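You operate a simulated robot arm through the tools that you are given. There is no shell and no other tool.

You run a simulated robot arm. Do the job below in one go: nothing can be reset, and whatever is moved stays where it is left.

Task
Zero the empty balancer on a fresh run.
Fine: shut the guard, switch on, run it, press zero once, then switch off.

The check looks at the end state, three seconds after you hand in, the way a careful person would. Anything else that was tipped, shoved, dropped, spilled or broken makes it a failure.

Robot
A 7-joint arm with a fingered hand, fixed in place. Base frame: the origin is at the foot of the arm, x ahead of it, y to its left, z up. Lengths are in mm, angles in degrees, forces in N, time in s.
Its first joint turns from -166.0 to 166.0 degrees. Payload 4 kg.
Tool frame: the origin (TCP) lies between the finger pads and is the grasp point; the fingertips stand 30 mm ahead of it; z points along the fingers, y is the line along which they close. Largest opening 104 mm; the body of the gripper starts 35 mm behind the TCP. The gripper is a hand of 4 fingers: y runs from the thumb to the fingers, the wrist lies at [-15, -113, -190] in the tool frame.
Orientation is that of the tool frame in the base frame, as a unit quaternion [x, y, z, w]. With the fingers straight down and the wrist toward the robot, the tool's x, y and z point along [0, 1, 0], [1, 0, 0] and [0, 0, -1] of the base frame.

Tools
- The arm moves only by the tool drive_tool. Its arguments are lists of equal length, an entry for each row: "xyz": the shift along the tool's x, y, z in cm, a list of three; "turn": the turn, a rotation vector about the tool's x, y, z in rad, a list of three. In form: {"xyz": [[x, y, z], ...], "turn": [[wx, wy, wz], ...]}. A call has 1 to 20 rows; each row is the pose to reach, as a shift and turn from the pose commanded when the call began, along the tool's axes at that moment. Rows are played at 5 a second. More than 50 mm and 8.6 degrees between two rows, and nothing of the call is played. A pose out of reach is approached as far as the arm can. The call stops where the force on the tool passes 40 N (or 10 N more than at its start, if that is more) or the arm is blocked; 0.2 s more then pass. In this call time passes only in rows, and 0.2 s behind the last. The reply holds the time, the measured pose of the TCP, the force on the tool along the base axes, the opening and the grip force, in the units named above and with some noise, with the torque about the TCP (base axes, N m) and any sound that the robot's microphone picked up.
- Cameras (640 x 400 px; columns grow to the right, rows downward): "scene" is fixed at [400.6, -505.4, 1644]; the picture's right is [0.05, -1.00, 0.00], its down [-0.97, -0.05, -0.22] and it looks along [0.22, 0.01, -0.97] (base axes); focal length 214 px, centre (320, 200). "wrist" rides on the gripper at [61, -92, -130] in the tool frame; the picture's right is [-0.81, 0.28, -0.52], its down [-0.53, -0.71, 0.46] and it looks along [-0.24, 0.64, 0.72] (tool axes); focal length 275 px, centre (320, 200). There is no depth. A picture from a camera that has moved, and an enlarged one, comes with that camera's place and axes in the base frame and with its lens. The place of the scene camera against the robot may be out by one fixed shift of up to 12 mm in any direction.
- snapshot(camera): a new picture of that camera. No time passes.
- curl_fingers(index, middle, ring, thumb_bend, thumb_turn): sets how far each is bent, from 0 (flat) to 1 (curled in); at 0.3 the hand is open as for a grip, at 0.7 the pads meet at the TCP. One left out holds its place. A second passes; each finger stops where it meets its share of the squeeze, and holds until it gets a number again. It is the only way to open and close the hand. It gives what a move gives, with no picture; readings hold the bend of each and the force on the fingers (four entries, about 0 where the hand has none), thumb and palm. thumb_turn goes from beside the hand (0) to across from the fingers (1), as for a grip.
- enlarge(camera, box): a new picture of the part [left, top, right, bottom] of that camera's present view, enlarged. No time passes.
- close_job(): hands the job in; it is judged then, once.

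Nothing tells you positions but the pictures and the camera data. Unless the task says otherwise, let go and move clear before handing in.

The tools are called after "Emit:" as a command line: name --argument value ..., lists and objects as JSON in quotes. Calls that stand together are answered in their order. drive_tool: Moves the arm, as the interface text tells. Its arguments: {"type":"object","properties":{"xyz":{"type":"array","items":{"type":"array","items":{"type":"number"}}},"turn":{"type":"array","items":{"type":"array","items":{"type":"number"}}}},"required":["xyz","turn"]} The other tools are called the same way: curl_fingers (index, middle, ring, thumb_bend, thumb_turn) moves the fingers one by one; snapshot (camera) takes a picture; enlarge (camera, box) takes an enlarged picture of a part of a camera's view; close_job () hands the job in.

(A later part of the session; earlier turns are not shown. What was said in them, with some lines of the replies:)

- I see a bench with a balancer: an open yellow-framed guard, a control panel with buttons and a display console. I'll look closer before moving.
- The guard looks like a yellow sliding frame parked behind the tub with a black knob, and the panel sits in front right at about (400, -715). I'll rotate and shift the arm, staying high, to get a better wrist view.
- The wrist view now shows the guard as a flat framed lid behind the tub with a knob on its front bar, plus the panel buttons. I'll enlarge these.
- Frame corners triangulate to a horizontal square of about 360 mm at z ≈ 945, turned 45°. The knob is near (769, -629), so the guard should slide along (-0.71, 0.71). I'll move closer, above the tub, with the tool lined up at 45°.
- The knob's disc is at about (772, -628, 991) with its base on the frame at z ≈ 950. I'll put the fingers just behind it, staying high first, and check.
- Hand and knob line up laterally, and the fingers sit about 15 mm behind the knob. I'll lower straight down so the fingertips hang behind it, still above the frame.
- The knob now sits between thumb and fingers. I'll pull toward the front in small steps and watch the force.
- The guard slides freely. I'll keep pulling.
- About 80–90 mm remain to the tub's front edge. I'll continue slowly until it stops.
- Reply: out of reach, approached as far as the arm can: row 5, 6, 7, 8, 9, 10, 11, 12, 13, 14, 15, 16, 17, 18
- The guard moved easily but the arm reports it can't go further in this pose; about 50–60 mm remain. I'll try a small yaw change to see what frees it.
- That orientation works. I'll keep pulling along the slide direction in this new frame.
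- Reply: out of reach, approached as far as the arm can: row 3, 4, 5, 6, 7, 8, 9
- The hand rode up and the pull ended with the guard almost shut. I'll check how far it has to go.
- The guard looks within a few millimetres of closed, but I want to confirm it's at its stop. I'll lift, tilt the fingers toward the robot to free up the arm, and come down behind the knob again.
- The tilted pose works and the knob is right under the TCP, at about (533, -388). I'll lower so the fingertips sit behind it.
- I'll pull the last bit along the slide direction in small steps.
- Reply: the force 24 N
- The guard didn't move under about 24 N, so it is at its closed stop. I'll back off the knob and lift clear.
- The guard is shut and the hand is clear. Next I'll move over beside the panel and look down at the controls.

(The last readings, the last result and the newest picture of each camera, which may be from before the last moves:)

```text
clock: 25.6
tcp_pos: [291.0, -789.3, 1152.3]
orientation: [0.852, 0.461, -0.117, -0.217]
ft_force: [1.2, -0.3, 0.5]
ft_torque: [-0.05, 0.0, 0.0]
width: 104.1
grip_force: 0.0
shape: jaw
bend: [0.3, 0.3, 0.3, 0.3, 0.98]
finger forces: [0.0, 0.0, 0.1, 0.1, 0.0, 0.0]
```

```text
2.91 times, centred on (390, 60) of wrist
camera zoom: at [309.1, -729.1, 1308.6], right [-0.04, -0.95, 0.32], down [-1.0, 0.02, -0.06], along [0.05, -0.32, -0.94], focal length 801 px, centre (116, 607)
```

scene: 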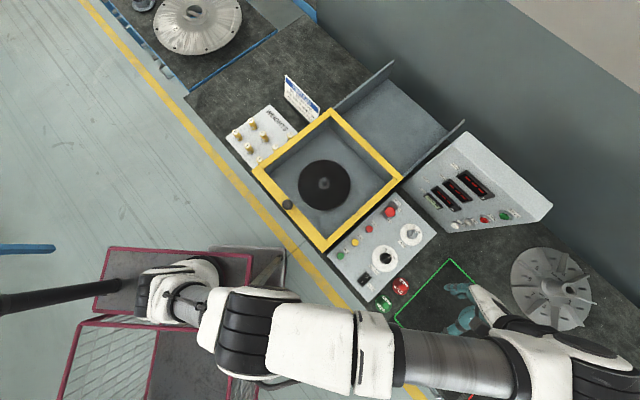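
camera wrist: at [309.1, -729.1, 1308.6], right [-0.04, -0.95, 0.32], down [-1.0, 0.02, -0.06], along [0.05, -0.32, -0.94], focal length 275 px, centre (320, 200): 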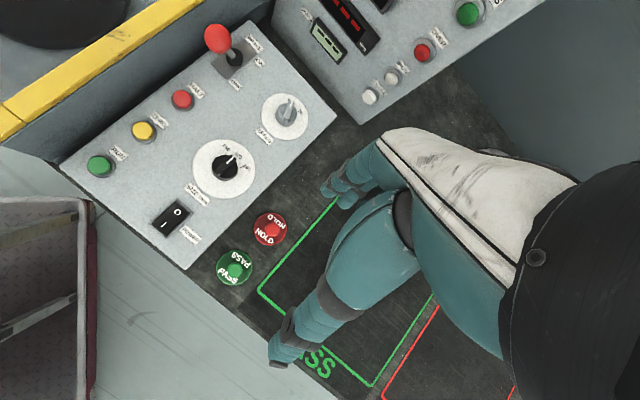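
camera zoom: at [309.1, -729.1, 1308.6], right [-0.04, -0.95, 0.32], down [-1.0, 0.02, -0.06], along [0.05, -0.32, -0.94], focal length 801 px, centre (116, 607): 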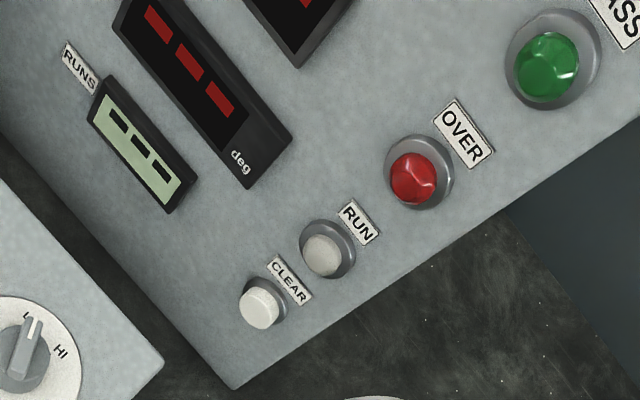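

I can read the panel now. POWER is a rocker (I toward the front, O toward the back), with RUN, ZERO and HALT in a row. The brake lever leans to OFF. I'll check the rocker's state and the displays, and shape the hand to a single pointing finger.

Emit:
enlarge --camera "wrist" --box '[145, 190, 215, 245]'

Emit:
enlarge --camera "scene" --box '[410, 150, 530, 240]'

Emit:
curl_fingers --index 0.1 --middle 1.0 --ring 1.0 --thumb_bend 0.3 --thumb_turn 0.0

Emit:
snapshot --camera "wrist"

Emit:
snapshot --camera "scene"

```text
7.27 times, centred on (180, 218) of wrist
camera zoom: at [309.1, -729.1, 1308.6], right [-0.04, -0.95, 0.32], down [-1.0, 0.02, -0.06], along [0.05, -0.32, -0.94], focal length 2002 px, centre (1338, 73)
```

zoom: 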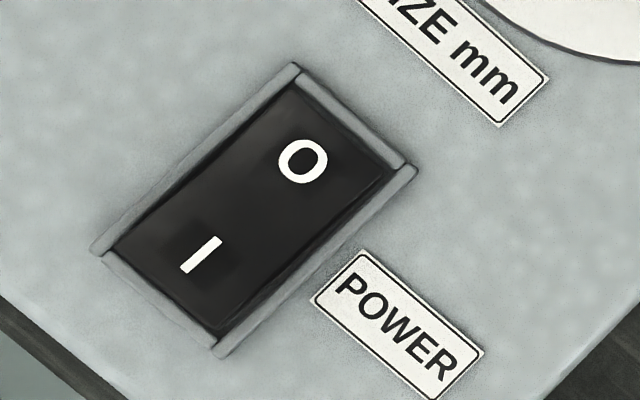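

```text
4.44 times, centred on (470, 195) of scene
camera zoom: at [400.6, -505.4, 1644.0], right [0.05, -1.0, 0.0], down [-0.97, -0.05, -0.22], along [0.22, 0.01, -0.97], focal length 953 px, centre (-347, 222)
```

zoom: 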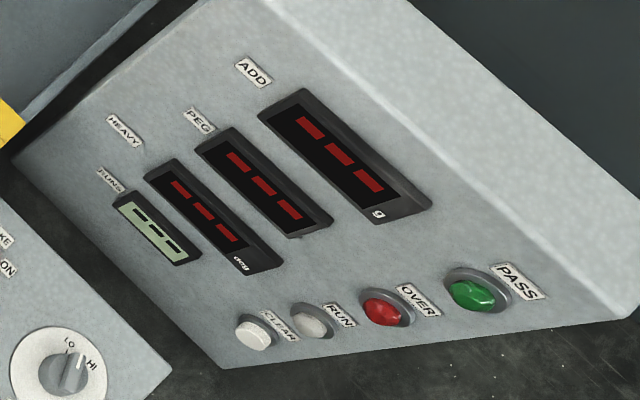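

```text
clock: 26.6
tcp_pos: [290.1, -790.1, 1149.9]
orientation: [0.853, 0.459, -0.117, -0.219]
ft_force: [0.8, 1.1, 0.6]
ft_torque: [-0.03, -0.01, -0.02]
width: 149.8
grip_force: 0.1
shape: fingers
bend: [0.1, 1.0, 1.0, 0.3, 0.0]
finger forces: [0.0, 0.1, 0.0, 0.1, 0.0, 0.1]
```

```text
taken
camera wrist: at [308.7, -729.8, 1308.0], right [-0.04, -0.95, 0.32], down [-1.0, 0.02, -0.06], along [0.05, -0.32, -0.94], focal length 275 px, centre (320, 200)
```

wrist: 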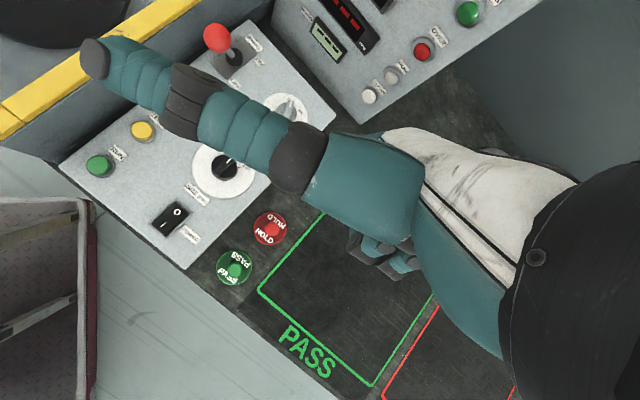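

```text
taken
```

scene: 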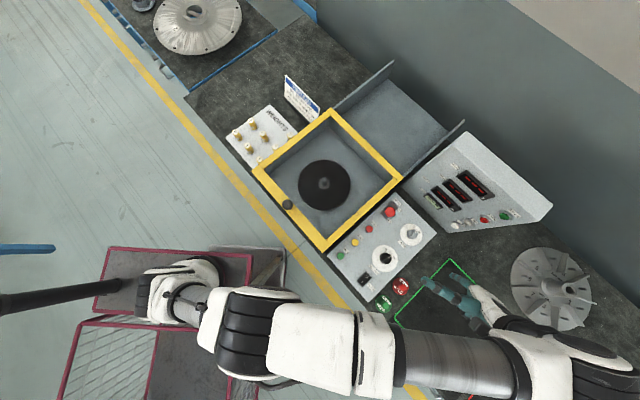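

The thumb swung out and blocks the view, so I'll bring it back across and check the index finger.

Emit:
curl_fingers --thumb_turn 1.0 --thumb_bend 0.0

Emit:
snapshot --camera "wrist"

Emit:
enlarge --camera "scene" --box '[380, 230, 560, 370]'

```text
clock: 27.6
tcp_pos: [290.6, -791.2, 1150.2]
orientation: [0.852, 0.46, -0.118, -0.219]
ft_force: [0.6, 0.0, 0.5]
ft_torque: [0.01, 0.03, 0.03]
width: 149.0
grip_force: 0.1
shape: fingers
bend: [0.1, 1.0, 1.0, 0.0, 0.95]
finger forces: [0.0, 0.1, 0.0, 0.0, 0.0, 0.0]
```

```text
taken
camera wrist: at [308.8, -729.7, 1308.0], right [-0.04, -0.95, 0.32], down [-1.0, 0.02, -0.06], along [0.05, -0.32, -0.94], focal length 275 px, centre (320, 200)
```

wrist: 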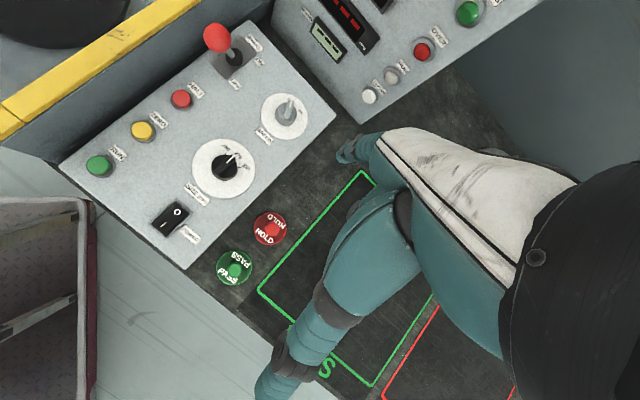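

```text
2.86 times, centred on (470, 300) of scene
camera zoom: at [400.6, -505.4, 1644.0], right [0.05, -1.0, 0.0], down [-0.97, -0.05, -0.22], along [0.22, 0.01, -0.97], focal length 613 px, centre (-109, -86)
```

zoom: 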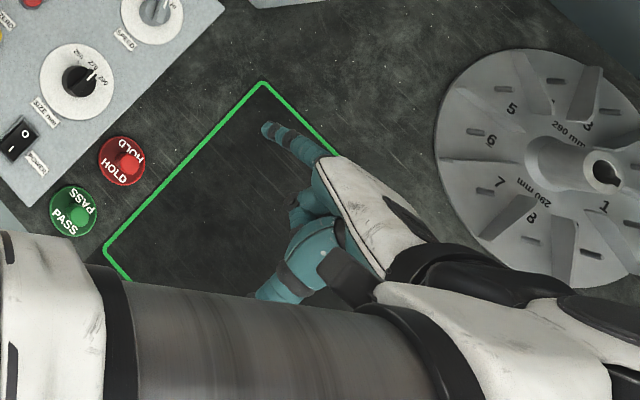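

The index now points nearly straight down and the other fingers are curled. I'll bend it a bit more for reach below the knuckles and measure its tip.

Emit:
curl_fingers --index 0.22

Emit:
enlarge --camera "wrist" --box '[300, 100, 440, 260]'

Emit:
enlarge --camera "scene" --box '[430, 260, 510, 330]'

```text
clock: 28.6
tcp_pos: [291.6, -790.4, 1151.0]
orientation: [0.853, 0.459, -0.118, -0.219]
ft_force: [-1.0, 0.3, 0.0]
ft_torque: [-0.01, -0.01, 0.0]
width: 133.7
grip_force: 0.1
shape: fingers
bend: [0.22, 1.0, 1.0, 0.0, 0.95]
finger forces: [0.0, 0.0, 0.0, 0.0, 0.0, 0.0]
```

```text
2.50 times, centred on (370, 180) of wrist
camera zoom: at [308.7, -729.7, 1308.0], right [-0.04, -0.95, 0.32], down [-1.0, 0.02, -0.06], along [0.05, -0.32, -0.94], focal length 688 px, centre (195, 250)
```

zoom: 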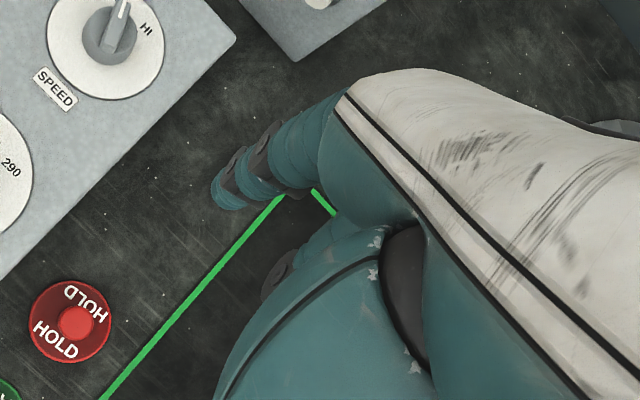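

```text
5.71 times, centred on (470, 295) of scene
camera zoom: at [400.6, -505.4, 1644.0], right [0.05, -1.0, 0.0], down [-0.97, -0.05, -0.22], along [0.22, 0.01, -0.97], focal length 1226 px, centre (-537, -343)
```

zoom: 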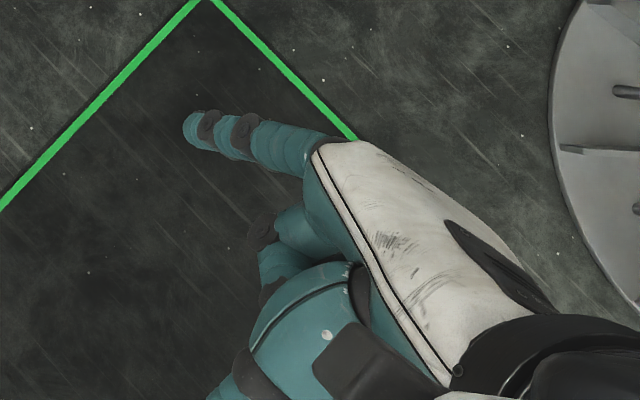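

The index tip sits about 49 mm outward and 50 mm below the TCP. I'll hover it over the I end of the power rocker, near (303, -644), at a safe height first.

Emit:
drive_tool --xyz '[[2.4, -0.7, 2.5], [4.8, -1.5, 5.5], [7.2, -2.2, 9], [9.6, -3, 12.5], [12.15, -3.72, 15.5], [12.15, -3.72, 18.1]]' --turn '[[0, 0, 0], [0, 0, 0], [0, 0, 0], [0, 0, 0], [0, 0, 0], [0, 0, 0]]'

Emit:
snapshot --camera "wrist"

Emit:
snapshot --camera "scene"

```text
clock: 30.0
tcp_pos: [258.2, -623.5, 1009.9]
orientation: [0.852, 0.461, -0.118, -0.217]
ft_force: [0.1, 0.4, 0.8]
ft_torque: [-0.01, 0.01, -0.05]
width: 133.8
grip_force: 0.0
shape: fingers
bend: [0.22, 1.0, 1.0, 0.0, 0.95]
finger forces: [0.0, 0.1, 0.0, 0.0, 0.1, 0.1]
```

```text
taken
camera wrist: at [276.6, -562.4, 1166.1], right [-0.04, -0.95, 0.32], down [-1.0, 0.02, -0.06], along [0.05, -0.32, -0.94], focal length 275 px, centre (320, 200)
```

wrist: 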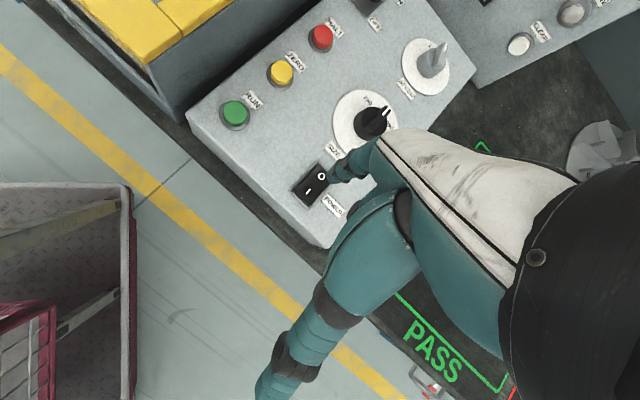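

```text
taken
```

scene: 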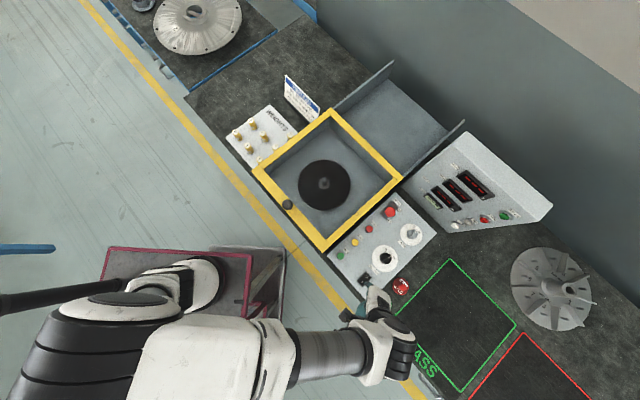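

Emit:
enlarge --camera "wrist" --box '[270, 120, 410, 240]'

Emit:
enlarge --camera "scene" --box '[340, 240, 420, 310]'

Emit:
enlarge --camera "wrist" --box '[180, 0, 480, 220]'

```text
3.33 times, centred on (340, 180) of wrist
camera zoom: at [276.6, -562.4, 1166.1], right [-0.04, -0.95, 0.32], down [-1.0, 0.02, -0.06], along [0.05, -0.32, -0.94], focal length 918 px, centre (253, 267)
```

zoom: 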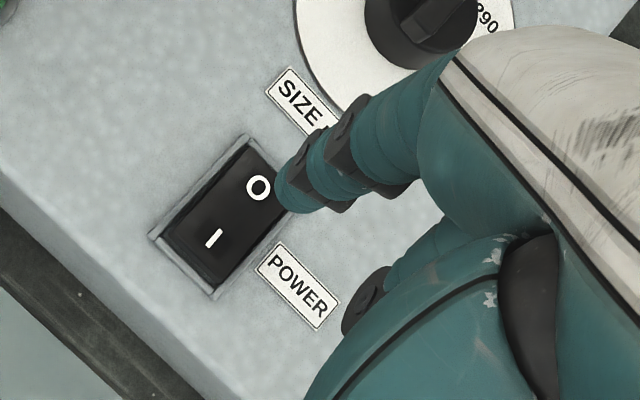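

```text
5.71 times, centred on (380, 275) of scene
camera zoom: at [400.6, -505.4, 1644.0], right [0.05, -1.0, 0.0], down [-0.97, -0.05, -0.22], along [0.22, 0.01, -0.97], focal length 1226 px, centre (-23, -229)
```

zoom: 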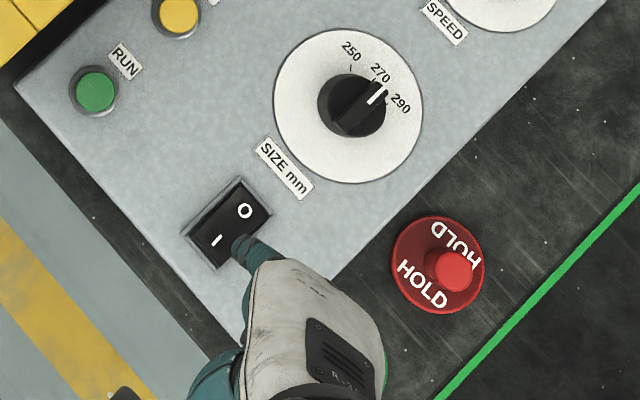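

```text
1.82 times, centred on (330, 110) of wrist
camera zoom: at [276.6, -562.4, 1166.1], right [-0.04, -0.95, 0.32], down [-1.0, 0.02, -0.06], along [0.05, -0.32, -0.94], focal length 500 px, centre (302, 364)
```

zoom: 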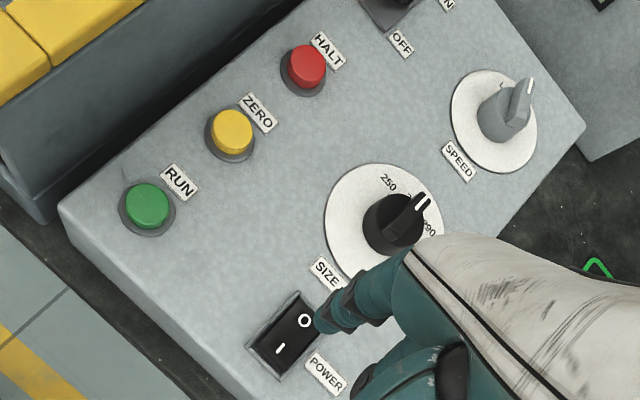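

Tip and rocker line up within a few mm. I'll shift slightly toward the front and come down to about 20 mm above the I end.

Emit:
drive_tool --xyz '[[-0.2, 0.6, 1.4], [-0.4, 1.2, 2.7], [-0.5, 1.8, 3.9], [-0.5, 2.3, 5.0]]' --turn '[[0, 0, 0], [0, 0, 0], [0, 0, 0], [0, 0, 0]]'

Emit:
enlarge --camera "wrist" --box '[270, 120, 410, 240]'

Emit:
enlarge --camera "scene" --box '[340, 240, 420, 310]'

```text
clock: 31.0
tcp_pos: [252.1, -622.2, 955.3]
orientation: [0.853, 0.459, -0.117, -0.218]
ft_force: [-0.2, 0.6, -0.3]
ft_torque: [0.0, 0.01, 0.0]
width: 133.8
grip_force: 0.0
shape: fingers
bend: [0.22, 1.0, 1.0, 0.0, 0.95]
finger forces: [0.1, 0.1, 0.0, 0.0, 0.1, 0.1]
```

```text
3.33 times, centred on (340, 180) of wrist
camera zoom: at [270.4, -561.4, 1112.3], right [-0.04, -0.95, 0.32], down [-1.0, 0.02, -0.06], along [0.05, -0.32, -0.95], focal length 918 px, centre (253, 267)
```

zoom: 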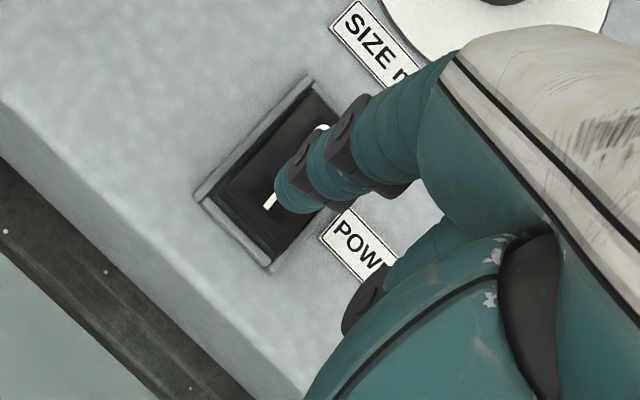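

```text
5.71 times, centred on (380, 275) of scene
camera zoom: at [400.6, -505.4, 1644.0], right [0.05, -1.0, 0.0], down [-0.97, -0.05, -0.22], along [0.22, 0.01, -0.97], focal length 1226 px, centre (-23, -229)
```

zoom: 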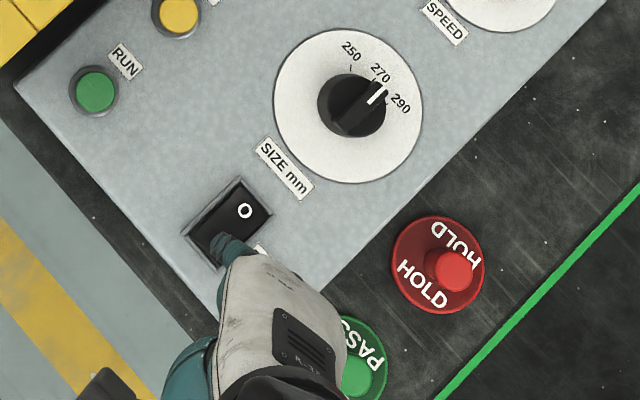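

The fingertip is over the I mark in both views. I'll come down in small steps to contact.

Emit:
drive_tool --xyz '[[0, 0.24, 0.44], [0, 0.48, 0.88], [0, 0.72, 1.32], [0, 0.81, 1.49], [0, 0.91, 1.67], [0, 1.0, 1.84]]' --turn '[[0, 0, 0], [0, 0, 0], [0, 0, 0], [0, 0, 0], [0, 0, 0], [0, 0, 0]]'

Emit:
enlarge --camera "wrist" --box '[270, 120, 410, 240]'

```text
clock: 32.4
tcp_pos: [253.5, -622.6, 933.8]
orientation: [0.853, 0.46, -0.117, -0.218]
ft_force: [0.2, -0.6, 0.5]
ft_torque: [0.02, 0.01, -0.01]
width: 133.7
grip_force: 0.1
shape: fingers
bend: [0.22, 1.0, 1.0, 0.0, 0.95]
finger forces: [0.0, 0.0, 0.0, 0.0, 0.0, 0.0]
heard: click
```

```text
3.33 times, centred on (340, 180) of wrist
camera zoom: at [272.2, -562.2, 1091.0], right [-0.04, -0.95, 0.32], down [-1.0, 0.02, -0.06], along [0.05, -0.32, -0.95], focal length 918 px, centre (253, 267)
```

zoom: 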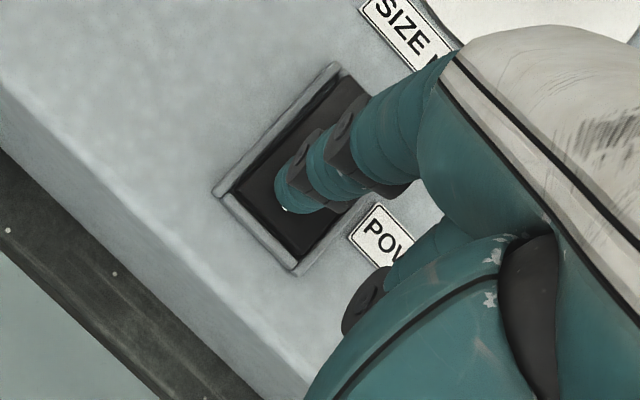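

I heard a click. I'll lift and check the displays.

Emit:
drive_tool --xyz '[[0, -0.96, -1.76], [0, -1.9, -3.5], [0, -2.87, -5.27]]' --turn '[[0, 0, 0], [0, 0, 0], [0, 0, 0]]'

Emit:
enlarge --camera "scene" --box '[410, 150, 530, 240]'

Emit:
enlarge --camera "wrist" --box '[180, 0, 480, 220]'

Emit:
enlarge --camera "scene" --box '[340, 240, 420, 310]'

```text
clock: 33.2
tcp_pos: [255.0, -623.3, 998.1]
orientation: [0.853, 0.459, -0.117, -0.217]
ft_force: [0.4, -0.4, -0.5]
ft_torque: [0.0, 0.03, -0.02]
width: 133.8
grip_force: 0.0
shape: fingers
bend: [0.22, 1.0, 1.0, 0.0, 0.95]
finger forces: [0.1, 0.0, 0.0, 0.1, 0.0, 0.0]
```

```text
4.44 times, centred on (470, 195) of scene
camera zoom: at [400.6, -505.4, 1644.0], right [0.05, -1.0, 0.0], down [-0.97, -0.05, -0.22], along [0.22, 0.01, -0.97], focal length 953 px, centre (-347, 222)
```

zoom: 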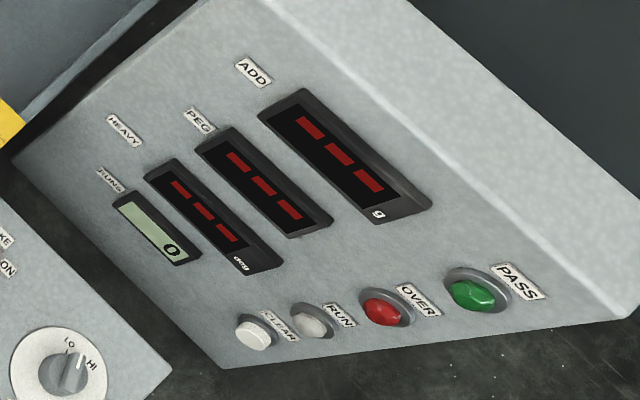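

```text
1.82 times, centred on (330, 110) of wrist
camera zoom: at [272.8, -563.3, 1153.2], right [-0.04, -0.95, 0.32], down [-1.0, 0.02, -0.06], along [0.05, -0.32, -0.94], focal length 500 px, centre (302, 364)
```

zoom: 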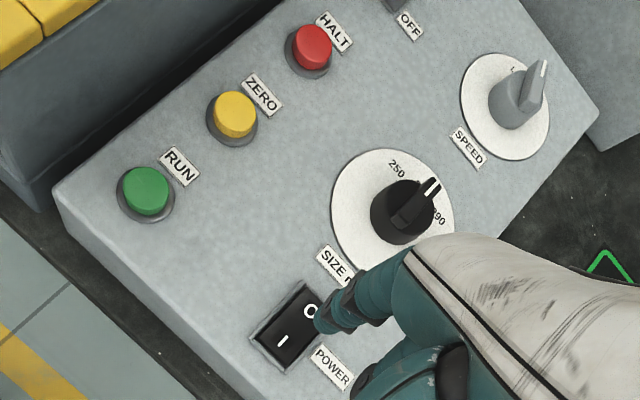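

```text
5.71 times, centred on (380, 275) of scene
camera zoom: at [400.6, -505.4, 1644.0], right [0.05, -1.0, 0.0], down [-0.97, -0.05, -0.22], along [0.22, 0.01, -0.97], focal length 1226 px, centre (-23, -229)
```

zoom: 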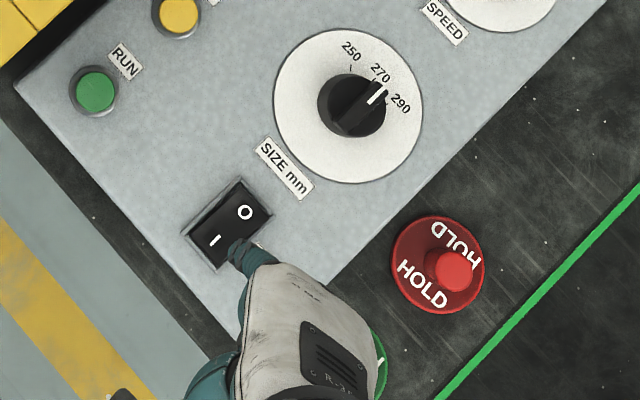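

Power is on (RUNS reads 0). Next is RUN at about (384, -571). I'll hover the finger over it.

Emit:
drive_tool --xyz '[[2.7, 0.6, -0.4], [5.3, 1.2, -0.75], [8, 1.8, -1.1], [10.6, 2.4, -1.5]]' --turn '[[0, 0, 0], [0, 0, 0], [0, 0, 0], [0, 0, 0]]'

Emit:
snapshot --camera "wrist"

Emit:
enlarge --camera "scene" --box '[310, 210, 400, 290]'

```text
clock: 34.2
tcp_pos: [337.0, -551.0, 997.3]
orientation: [0.853, 0.46, -0.118, -0.218]
ft_force: [0.3, 0.4, -0.1]
ft_torque: [0.0, 0.02, 0.0]
width: 133.8
grip_force: 0.1
shape: fingers
bend: [0.22, 1.0, 1.0, 0.0, 0.95]
finger forces: [0.0, 0.1, 0.1, 0.0, 0.0, 0.0]
```

```text
taken
camera wrist: at [354.9, -491.0, 1154.1], right [-0.04, -0.95, 0.32], down [-1.0, 0.02, -0.06], along [0.05, -0.32, -0.94], focal length 275 px, centre (320, 200)
```

wrist: 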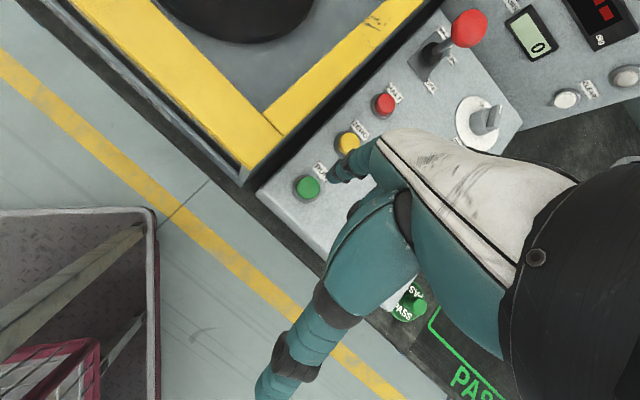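

```text
5.00 times, centred on (355, 250) of scene
camera zoom: at [400.6, -505.4, 1644.0], right [0.05, -1.0, 0.0], down [-0.97, -0.05, -0.22], along [0.22, 0.01, -0.97], focal length 1072 px, centre (145, -50)
```

zoom: 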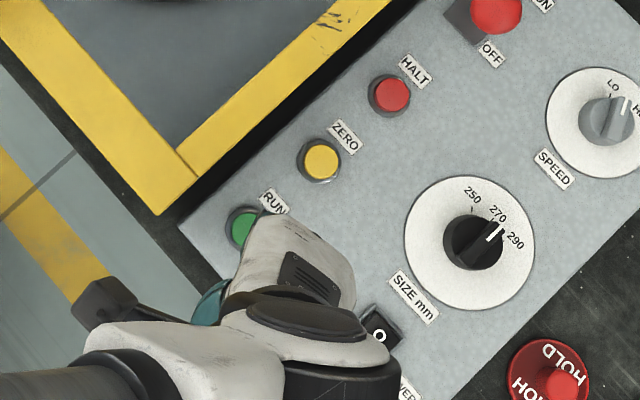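

RUN is where expected, and the hand clears the guard frame. I'll lower most of the way and check alignment.

Emit:
drive_tool --xyz '[[0, 0.72, 1.32], [0, 1.44, 2.63], [0, 2.16, 3.95]]' --turn '[[0, 0, 0], [0, 0, 0], [0, 0, 0]]'

Emit:
enlarge --camera "wrist" --box '[250, 100, 410, 240]'

Emit:
enlarge --camera "scene" --box '[310, 210, 400, 290]'

```text
clock: 35.0
tcp_pos: [337.6, -551.4, 952.6]
orientation: [0.853, 0.46, -0.117, -0.218]
ft_force: [0.2, 0.0, 0.7]
ft_torque: [0.01, -0.02, 0.01]
width: 133.6
grip_force: 0.1
shape: fingers
bend: [0.22, 1.0, 1.0, 0.0, 0.95]
finger forces: [0.0, 0.0, 0.0, 0.0, 0.0, 0.1]
```

```text
2.86 times, centred on (330, 170) of wrist
camera zoom: at [355.5, -490.1, 1109.4], right [-0.04, -0.95, 0.32], down [-1.0, 0.02, -0.06], along [0.05, -0.32, -0.95], focal length 786 px, centre (291, 286)
```

zoom: 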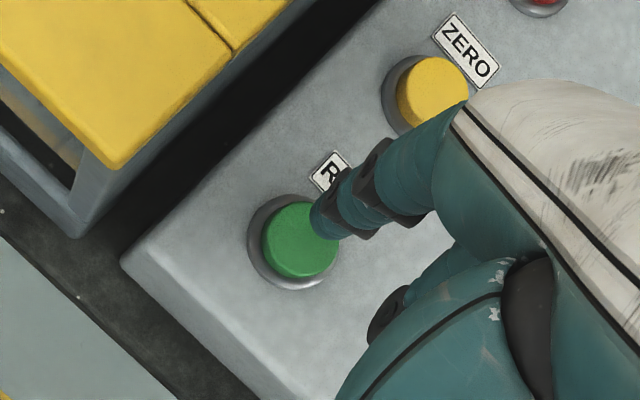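

```text
5.00 times, centred on (355, 250) of scene
camera zoom: at [400.6, -505.4, 1644.0], right [0.05, -1.0, 0.0], down [-0.97, -0.05, -0.22], along [0.22, 0.01, -0.97], focal length 1072 px, centre (145, -50)
```

zoom: 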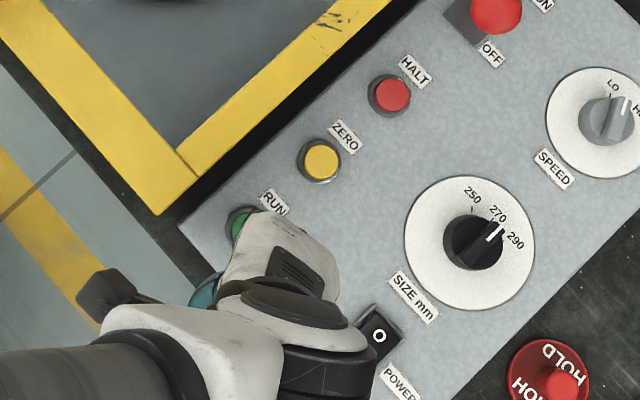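

Aligned. Pressing RUN in small steps.

Emit:
drive_tool --xyz '[[0, 0.4, 0.82], [0, 0.8, 1.6], [0, 0.9, 1.76], [0, 0.98, 1.93], [0, 1.08, 2.11]]' --turn '[[0, 0, 0], [0, 0, 0], [0, 0, 0], [0, 0, 0], [0, 0, 0]]'

Emit:
enlarge --camera "wrist" --box '[250, 100, 410, 240]'

Emit:
enlarge --camera "scene" --box '[410, 150, 530, 240]'

```text
clock: 36.2
tcp_pos: [334.1, -549.8, 928.2]
orientation: [0.854, 0.46, -0.117, -0.216]
ft_force: [-2.3, 1.3, 27.5]
ft_torque: [-0.58, -1.42, 0.05]
width: 133.7
grip_force: 14.0
shape: fingers
bend: [0.22, 1.0, 1.0, 0.0, 0.95]
finger forces: [27.2, 0.0, 0.0, 0.1, 0.0, 0.0]
heard: click
```

```text
2.86 times, centred on (330, 170) of wrist
camera zoom: at [353.2, -489.5, 1085.9], right [-0.04, -0.95, 0.32], down [-1.0, 0.02, -0.06], along [0.05, -0.33, -0.94], focal length 786 px, centre (291, 286)
```

zoom: 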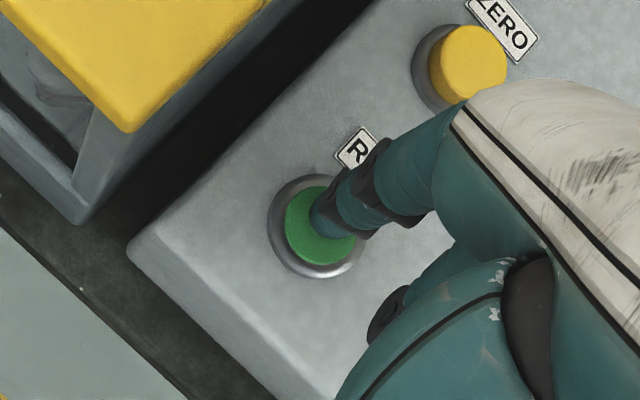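

```text
4.44 times, centred on (470, 195) of scene
camera zoom: at [400.6, -505.4, 1644.0], right [0.05, -1.0, 0.0], down [-0.97, -0.05, -0.22], along [0.22, 0.01, -0.97], focal length 953 px, centre (-347, 222)
```

zoom: 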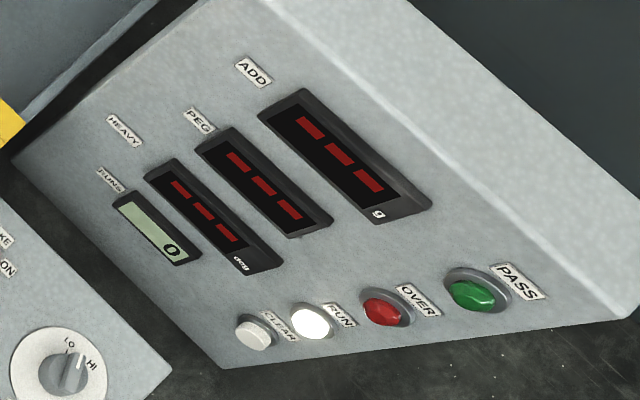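

RUN is pressed and its lamp is lit. I'll lift and let it run.

Emit:
drive_tool --xyz '[[0, -0.5, -0.9], [0, -1.4, -2.6], [0, -2.4, -4.4], [0, -3.2, -5.9]]' --turn '[[0, 0, 0], [0, 0, 0], [0, 0, 0], [0, 0, 0]]'

Emit:
enlarge --camera "scene" --box '[410, 150, 530, 240]'

Emit:
snapshot --camera "wrist"

Emit:
snapshot --camera "scene"

```text
clock: 37.2
tcp_pos: [334.4, -551.1, 994.8]
orientation: [0.853, 0.46, -0.117, -0.219]
ft_force: [-0.8, 0.1, -0.1]
ft_torque: [-0.03, 0.0, -0.04]
width: 133.7
grip_force: 0.0
shape: fingers
bend: [0.22, 1.0, 1.0, 0.0, 0.95]
finger forces: [0.0, 0.0, 0.0, 0.1, 0.1, 0.1]
```

```text
4.44 times, centred on (470, 195) of scene
camera zoom: at [400.6, -505.4, 1644.0], right [0.05, -1.0, 0.0], down [-0.97, -0.05, -0.22], along [0.22, 0.01, -0.97], focal length 953 px, centre (-347, 222)
```

zoom: 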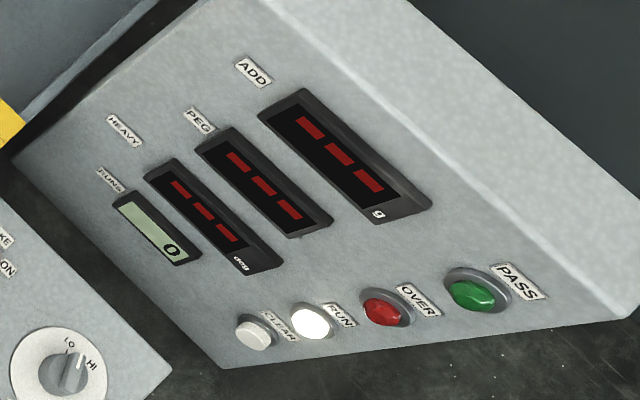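

```text
taken
camera wrist: at [352.6, -490.6, 1152.1], right [-0.04, -0.95, 0.32], down [-1.0, 0.02, -0.06], along [0.05, -0.32, -0.95], focal length 275 px, centre (320, 200)
```

wrist: 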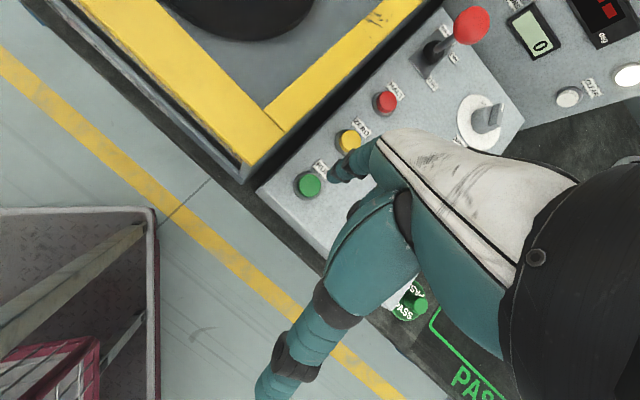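

```text
taken
```

scene: 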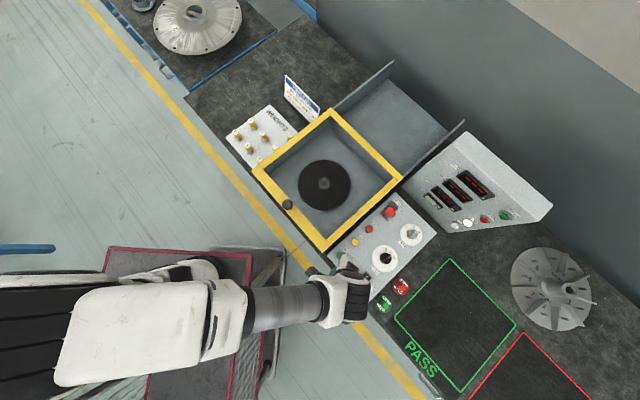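

The run is in progress. I'll hover over ZERO without pressing and wait for the run to finish.

Emit:
drive_tool --xyz '[[-0.72, 2.9, -1.6], [-1.44, 5.83, -3.18], [-1.44, 5.83, -3.18], [-1.44, 5.83, -3.18], [-1.44, 5.83, -3.18], [-1.44, 5.83, -3.18], [-1.44, 5.83, -3.18], [-1.44, 5.83, -3.18], [-1.44, 5.83, -3.18], [-1.44, 5.83, -3.18]]' --turn '[[0, 0, 0], [0, 0, 0], [0, 0, 0], [0, 0, 0], [0, 0, 0], [0, 0, 0], [0, 0, 0], [0, 0, 0], [0, 0, 0], [0, 0, 0]]'

Emit:
enlarge --camera "scene" --box '[410, 150, 530, 240]'

Emit:
snapshot --camera "wrist"

```text
clock: 39.4
tcp_pos: [383.8, -598.8, 994.6]
orientation: [0.853, 0.46, -0.117, -0.218]
ft_force: [0.3, 0.0, -0.7]
ft_torque: [0.03, -0.01, -0.02]
width: 133.7
grip_force: 0.1
shape: fingers
bend: [0.22, 1.0, 1.0, 0.0, 0.95]
finger forces: [0.1, 0.0, 0.0, 0.0, 0.0, 0.0]
```

```text
4.44 times, centred on (470, 195) of scene
camera zoom: at [400.6, -505.4, 1644.0], right [0.05, -1.0, 0.0], down [-0.97, -0.05, -0.22], along [0.22, 0.01, -0.97], focal length 953 px, centre (-347, 222)
```

zoom: 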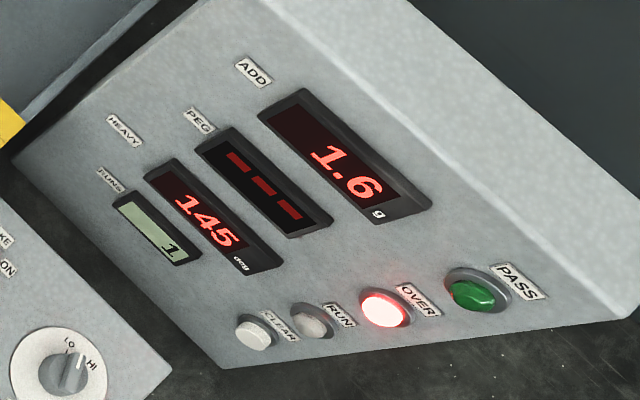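

```text
taken
camera wrist: at [402.0, -538.0, 1152.0], right [-0.04, -0.95, 0.32], down [-1.0, 0.02, -0.06], along [0.05, -0.32, -0.94], focal length 275 px, centre (320, 200)
```

wrist: 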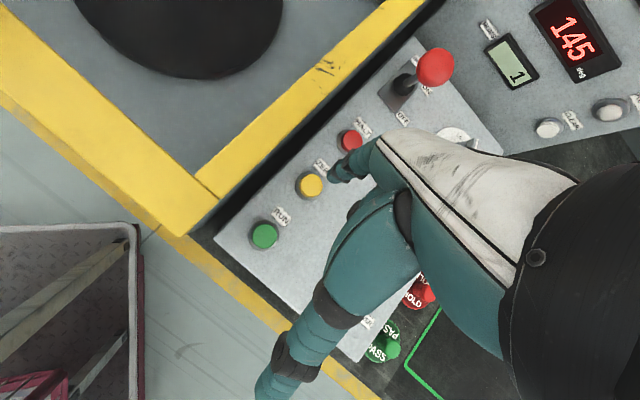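

The run finished: RUNS 1, 1.6 g at 145°, OVER lit. ZERO is right under the fingertip, so I'll press it once.

Emit:
drive_tool --xyz '[[0, 0.9, 1.7], [0, 1.8, 3.4], [0, 2.6, 4.9], [0, 2.85, 5.35], [0, 3.0, 5.6], [0, 3.1, 5.75], [0, 3.17, 5.88]]' --turn '[[0, 0, 0], [0, 0, 0], [0, 0, 0], [0, 0, 0], [0, 0, 0], [0, 0, 0], [0, 0, 0]]'

Emit:
enlarge --camera "wrist" --box '[250, 100, 410, 240]'

Emit:
enlarge --camera "scene" --box '[410, 150, 530, 240]'

```text
clock: 41.0
tcp_pos: [381.2, -598.8, 930.4]
orientation: [0.853, 0.46, -0.118, -0.216]
ft_force: [-2.3, 0.4, 24.9]
ft_torque: [-0.52, -1.25, 0.02]
width: 133.4
grip_force: 12.1
shape: fingers
bend: [0.22, 1.0, 1.0, 0.0, 0.95]
finger forces: [24.4, 0.0, 0.0, 0.1, 0.0, 0.1]
heard: click
```

```text
2.86 times, centred on (330, 170) of wrist
camera zoom: at [400.0, -537.4, 1086.5], right [-0.04, -0.95, 0.32], down [-1.0, 0.02, -0.06], along [0.05, -0.33, -0.94], focal length 786 px, centre (291, 286)
```

zoom: 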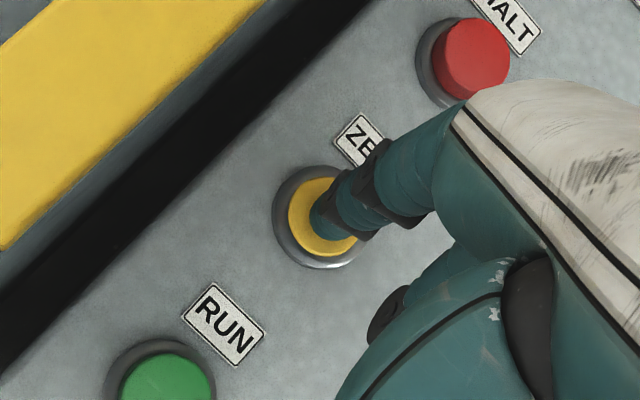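

```text
4.44 times, centred on (470, 195) of scene
camera zoom: at [400.6, -505.4, 1644.0], right [0.05, -1.0, 0.0], down [-0.97, -0.05, -0.22], along [0.22, 0.01, -0.97], focal length 953 px, centre (-347, 222)
```

zoom: 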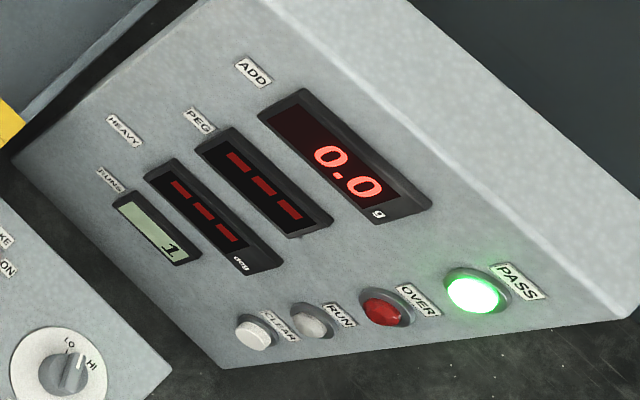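

Zeroed: the display reads 0.0 g and PASS is lit. I'll lift and move over to the O end of the power rocker.

Emit:
drive_tool --xyz '[[0, -0.6, -1.1], [0, -1.8, -3.4], [0, -3.17, -5.88], [-3.2, -5.2, -4.8], [-6.4, -7.2, -3.7], [-9.52, -9.21, -2.58]]' --turn '[[0, 0, 0], [0, 0, 0], [0, 0, 0], [0, 0, 0], [0, 0, 0], [0, 0, 0]]'

Emit:
enlarge --camera "wrist" --box '[270, 120, 410, 240]'

Emit:
enlarge --camera "scene" --box '[340, 240, 420, 310]'

Emit:
enlarge --camera "scene" --box '[410, 150, 530, 240]'

```text
clock: 42.4
tcp_pos: [270.7, -642.0, 995.2]
orientation: [0.852, 0.461, -0.119, -0.218]
ft_force: [0.3, -0.2, -1.0]
ft_torque: [0.05, 0.01, -0.02]
width: 134.1
grip_force: 0.1
shape: fingers
bend: [0.22, 1.0, 1.0, 0.0, 0.95]
finger forces: [0.0, 0.1, 0.0, 0.0, 0.1, 0.1]
```

```text
3.33 times, centred on (340, 180) of wrist
camera zoom: at [289.1, -580.8, 1153.0], right [-0.04, -0.95, 0.32], down [-1.0, 0.02, -0.06], along [0.05, -0.32, -0.94], focal length 918 px, centre (253, 267)
```

zoom: 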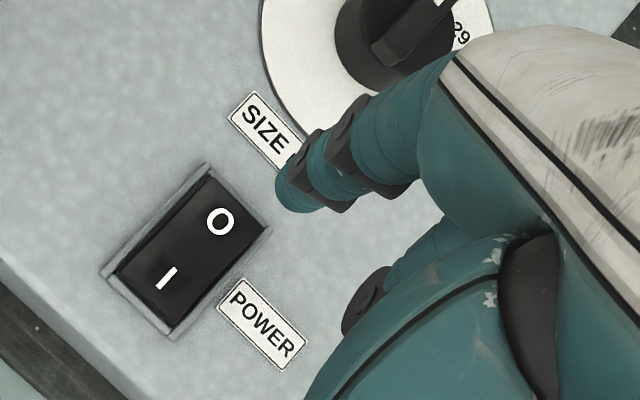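

```text
5.71 times, centred on (380, 275) of scene
camera zoom: at [400.6, -505.4, 1644.0], right [0.05, -1.0, 0.0], down [-0.97, -0.05, -0.22], along [0.22, 0.01, -0.97], focal length 1226 px, centre (-23, -229)
```

zoom: 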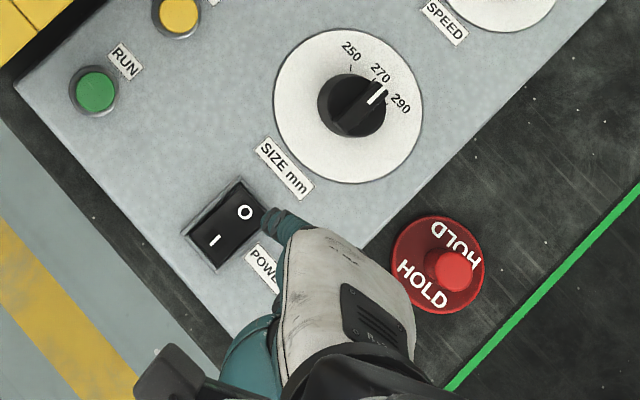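

```text
4.44 times, centred on (470, 195) of scene
camera zoom: at [400.6, -505.4, 1644.0], right [0.05, -1.0, 0.0], down [-0.97, -0.05, -0.22], along [0.22, 0.01, -0.97], focal length 953 px, centre (-347, 222)
```

zoom: 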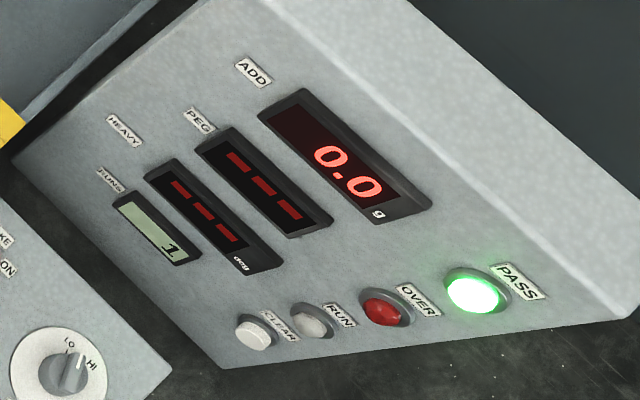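

The fingertip should land right on the O mark. I'll lower to press it.

Emit:
drive_tool --xyz '[[0, 0.8, 1.5], [0, 1.6, 2.95], [0, 2.3, 4.2], [0, 2.6, 4.75], [0, 2.75, 5.05], [0, 2.87, 5.27], [0, 2.97, 5.44]]' --turn '[[0, 0, 0], [0, 0, 0], [0, 0, 0], [0, 0, 0], [0, 0, 0], [0, 0, 0], [0, 0, 0]]'

Emit:
enlarge --camera "scene" --box '[410, 150, 530, 240]'

Emit:
enlarge --camera "wrist" --box '[270, 120, 410, 240]'

```text
clock: 44.0
tcp_pos: [272.8, -640.6, 933.0]
orientation: [0.853, 0.459, -0.117, -0.218]
ft_force: [0.6, -0.4, -0.3]
ft_torque: [-0.03, -0.03, -0.03]
width: 133.8
grip_force: 0.0
shape: fingers
bend: [0.22, 1.0, 1.0, 0.0, 0.95]
finger forces: [0.0, 0.1, 0.0, 0.0, 0.0, 0.0]
heard: click
```

```text
4.44 times, centred on (470, 195) of scene
camera zoom: at [400.6, -505.4, 1644.0], right [0.05, -1.0, 0.0], down [-0.97, -0.05, -0.22], along [0.22, 0.01, -0.97], focal length 953 px, centre (-347, 222)
```

zoom: 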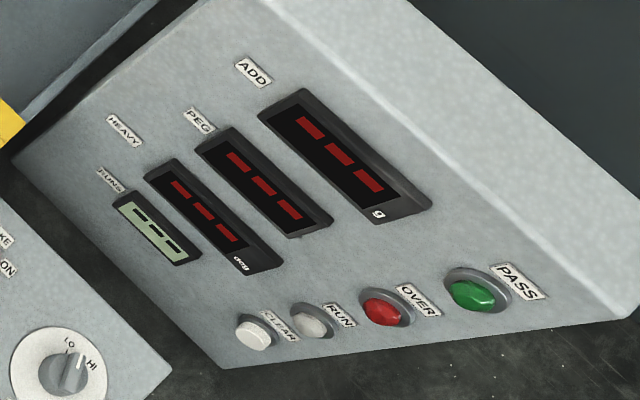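

```text
3.33 times, centred on (340, 180) of wrist
camera zoom: at [291.9, -579.9, 1090.3], right [-0.04, -0.95, 0.32], down [-1.0, 0.02, -0.06], along [0.05, -0.32, -0.95], focal length 918 px, centre (253, 267)
```

zoom: 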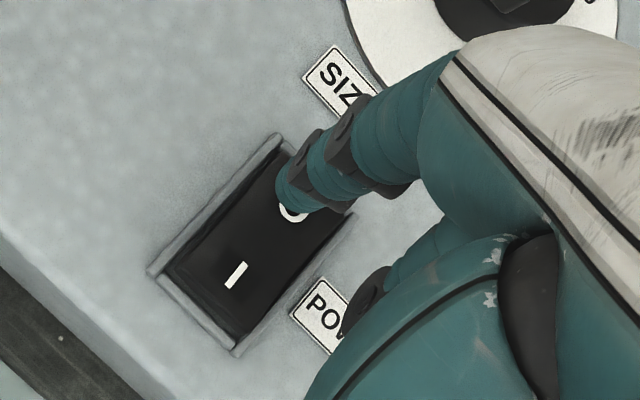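

The machine is off: all displays are dashes. I'll lift straight up and move clear.

Emit:
drive_tool --xyz '[[0, -0.8, -1.5], [0, -2.0, -3.7], [0, -3.6, -6.6], [0, -5.5, -10.1], [0, -7.4, -13.6], [0, -9.6, -17.6], [0, -12.6, -17.6], [0, -15.6, -17.6]]' --turn '[[0, 0, 0], [0, 0, 0], [0, 0, 0], [0, 0, 0], [0, 0, 0], [0, 0, 0], [0, 0, 0], [0, 0, 0]]'

Emit:
snapshot --camera "scene"

Emit:
snapshot --camera "wrist"

Emit:
enlarge --camera "scene" --box '[220, 90, 560, 310]'

```text
clock: 45.8
tcp_pos: [229.2, -612.8, 1159.5]
orientation: [0.853, 0.459, -0.117, -0.219]
ft_force: [-0.1, -1.0, -0.5]
ft_torque: [0.01, 0.03, 0.03]
width: 133.7
grip_force: 0.1
shape: fingers
bend: [0.22, 1.0, 1.0, 0.0, 0.95]
finger forces: [0.0, 0.0, 0.0, 0.0, 0.0, 0.0]
```

```text
taken
```

scene: 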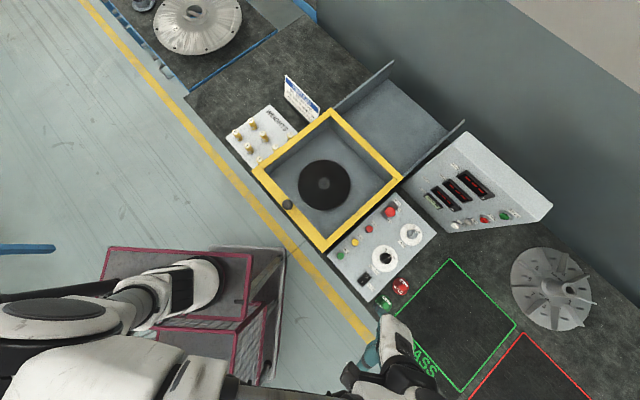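

```text
taken
camera wrist: at [247.3, -552.4, 1316.6], right [-0.04, -0.95, 0.32], down [-1.0, 0.02, -0.06], along [0.05, -0.32, -0.95], focal length 275 px, centre (320, 200)
```

wrist: 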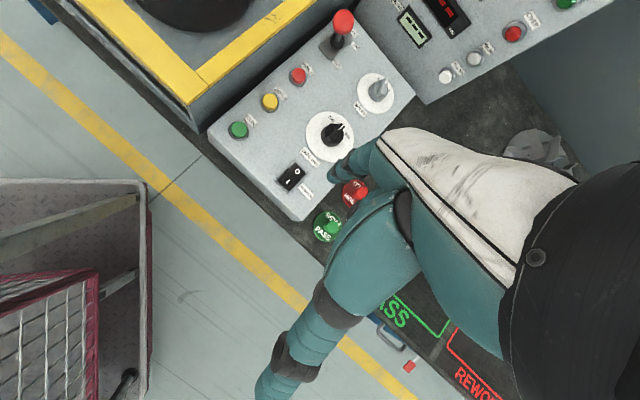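

```text
1.82 times, centred on (390, 200) of scene
camera zoom: at [400.6, -505.4, 1644.0], right [0.05, -1.0, 0.0], down [-0.97, -0.05, -0.22], along [0.22, 0.01, -0.97], focal length 390 px, centre (193, 200)
```

zoom: 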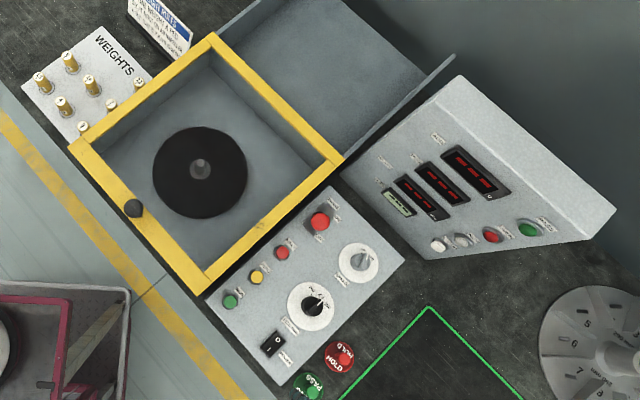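

The guard is shut, the balancer was zeroed on a fresh run, and the power is off. Nothing else has moved and the hand is clear, so I'm handing in.

Emit:
close_job

```text
The job is handed in.
```

The empty balancer is zeroed on a fresh run, and the job is handed in.

- **Guard:** I slid it shut by its knob. A second pull of about 24 N didn't move it, so it is at its closed stop.
- **Run:** I switched the power on and pressed RUN. The run counter went from 0 to 1, and the display read 1.6 g at 145° with OVER lit.
- **Zero:** I pressed ZERO once. The display went to 0.0 g and the PASS lamp lit.
- **Off:** I switched off at the power rocker, and all displays went back to dashes.

The hand was clear before I handed in. Nothing else looked moved in the last pictures. The brake lever leaned to OFF throughout, so I left it alone.
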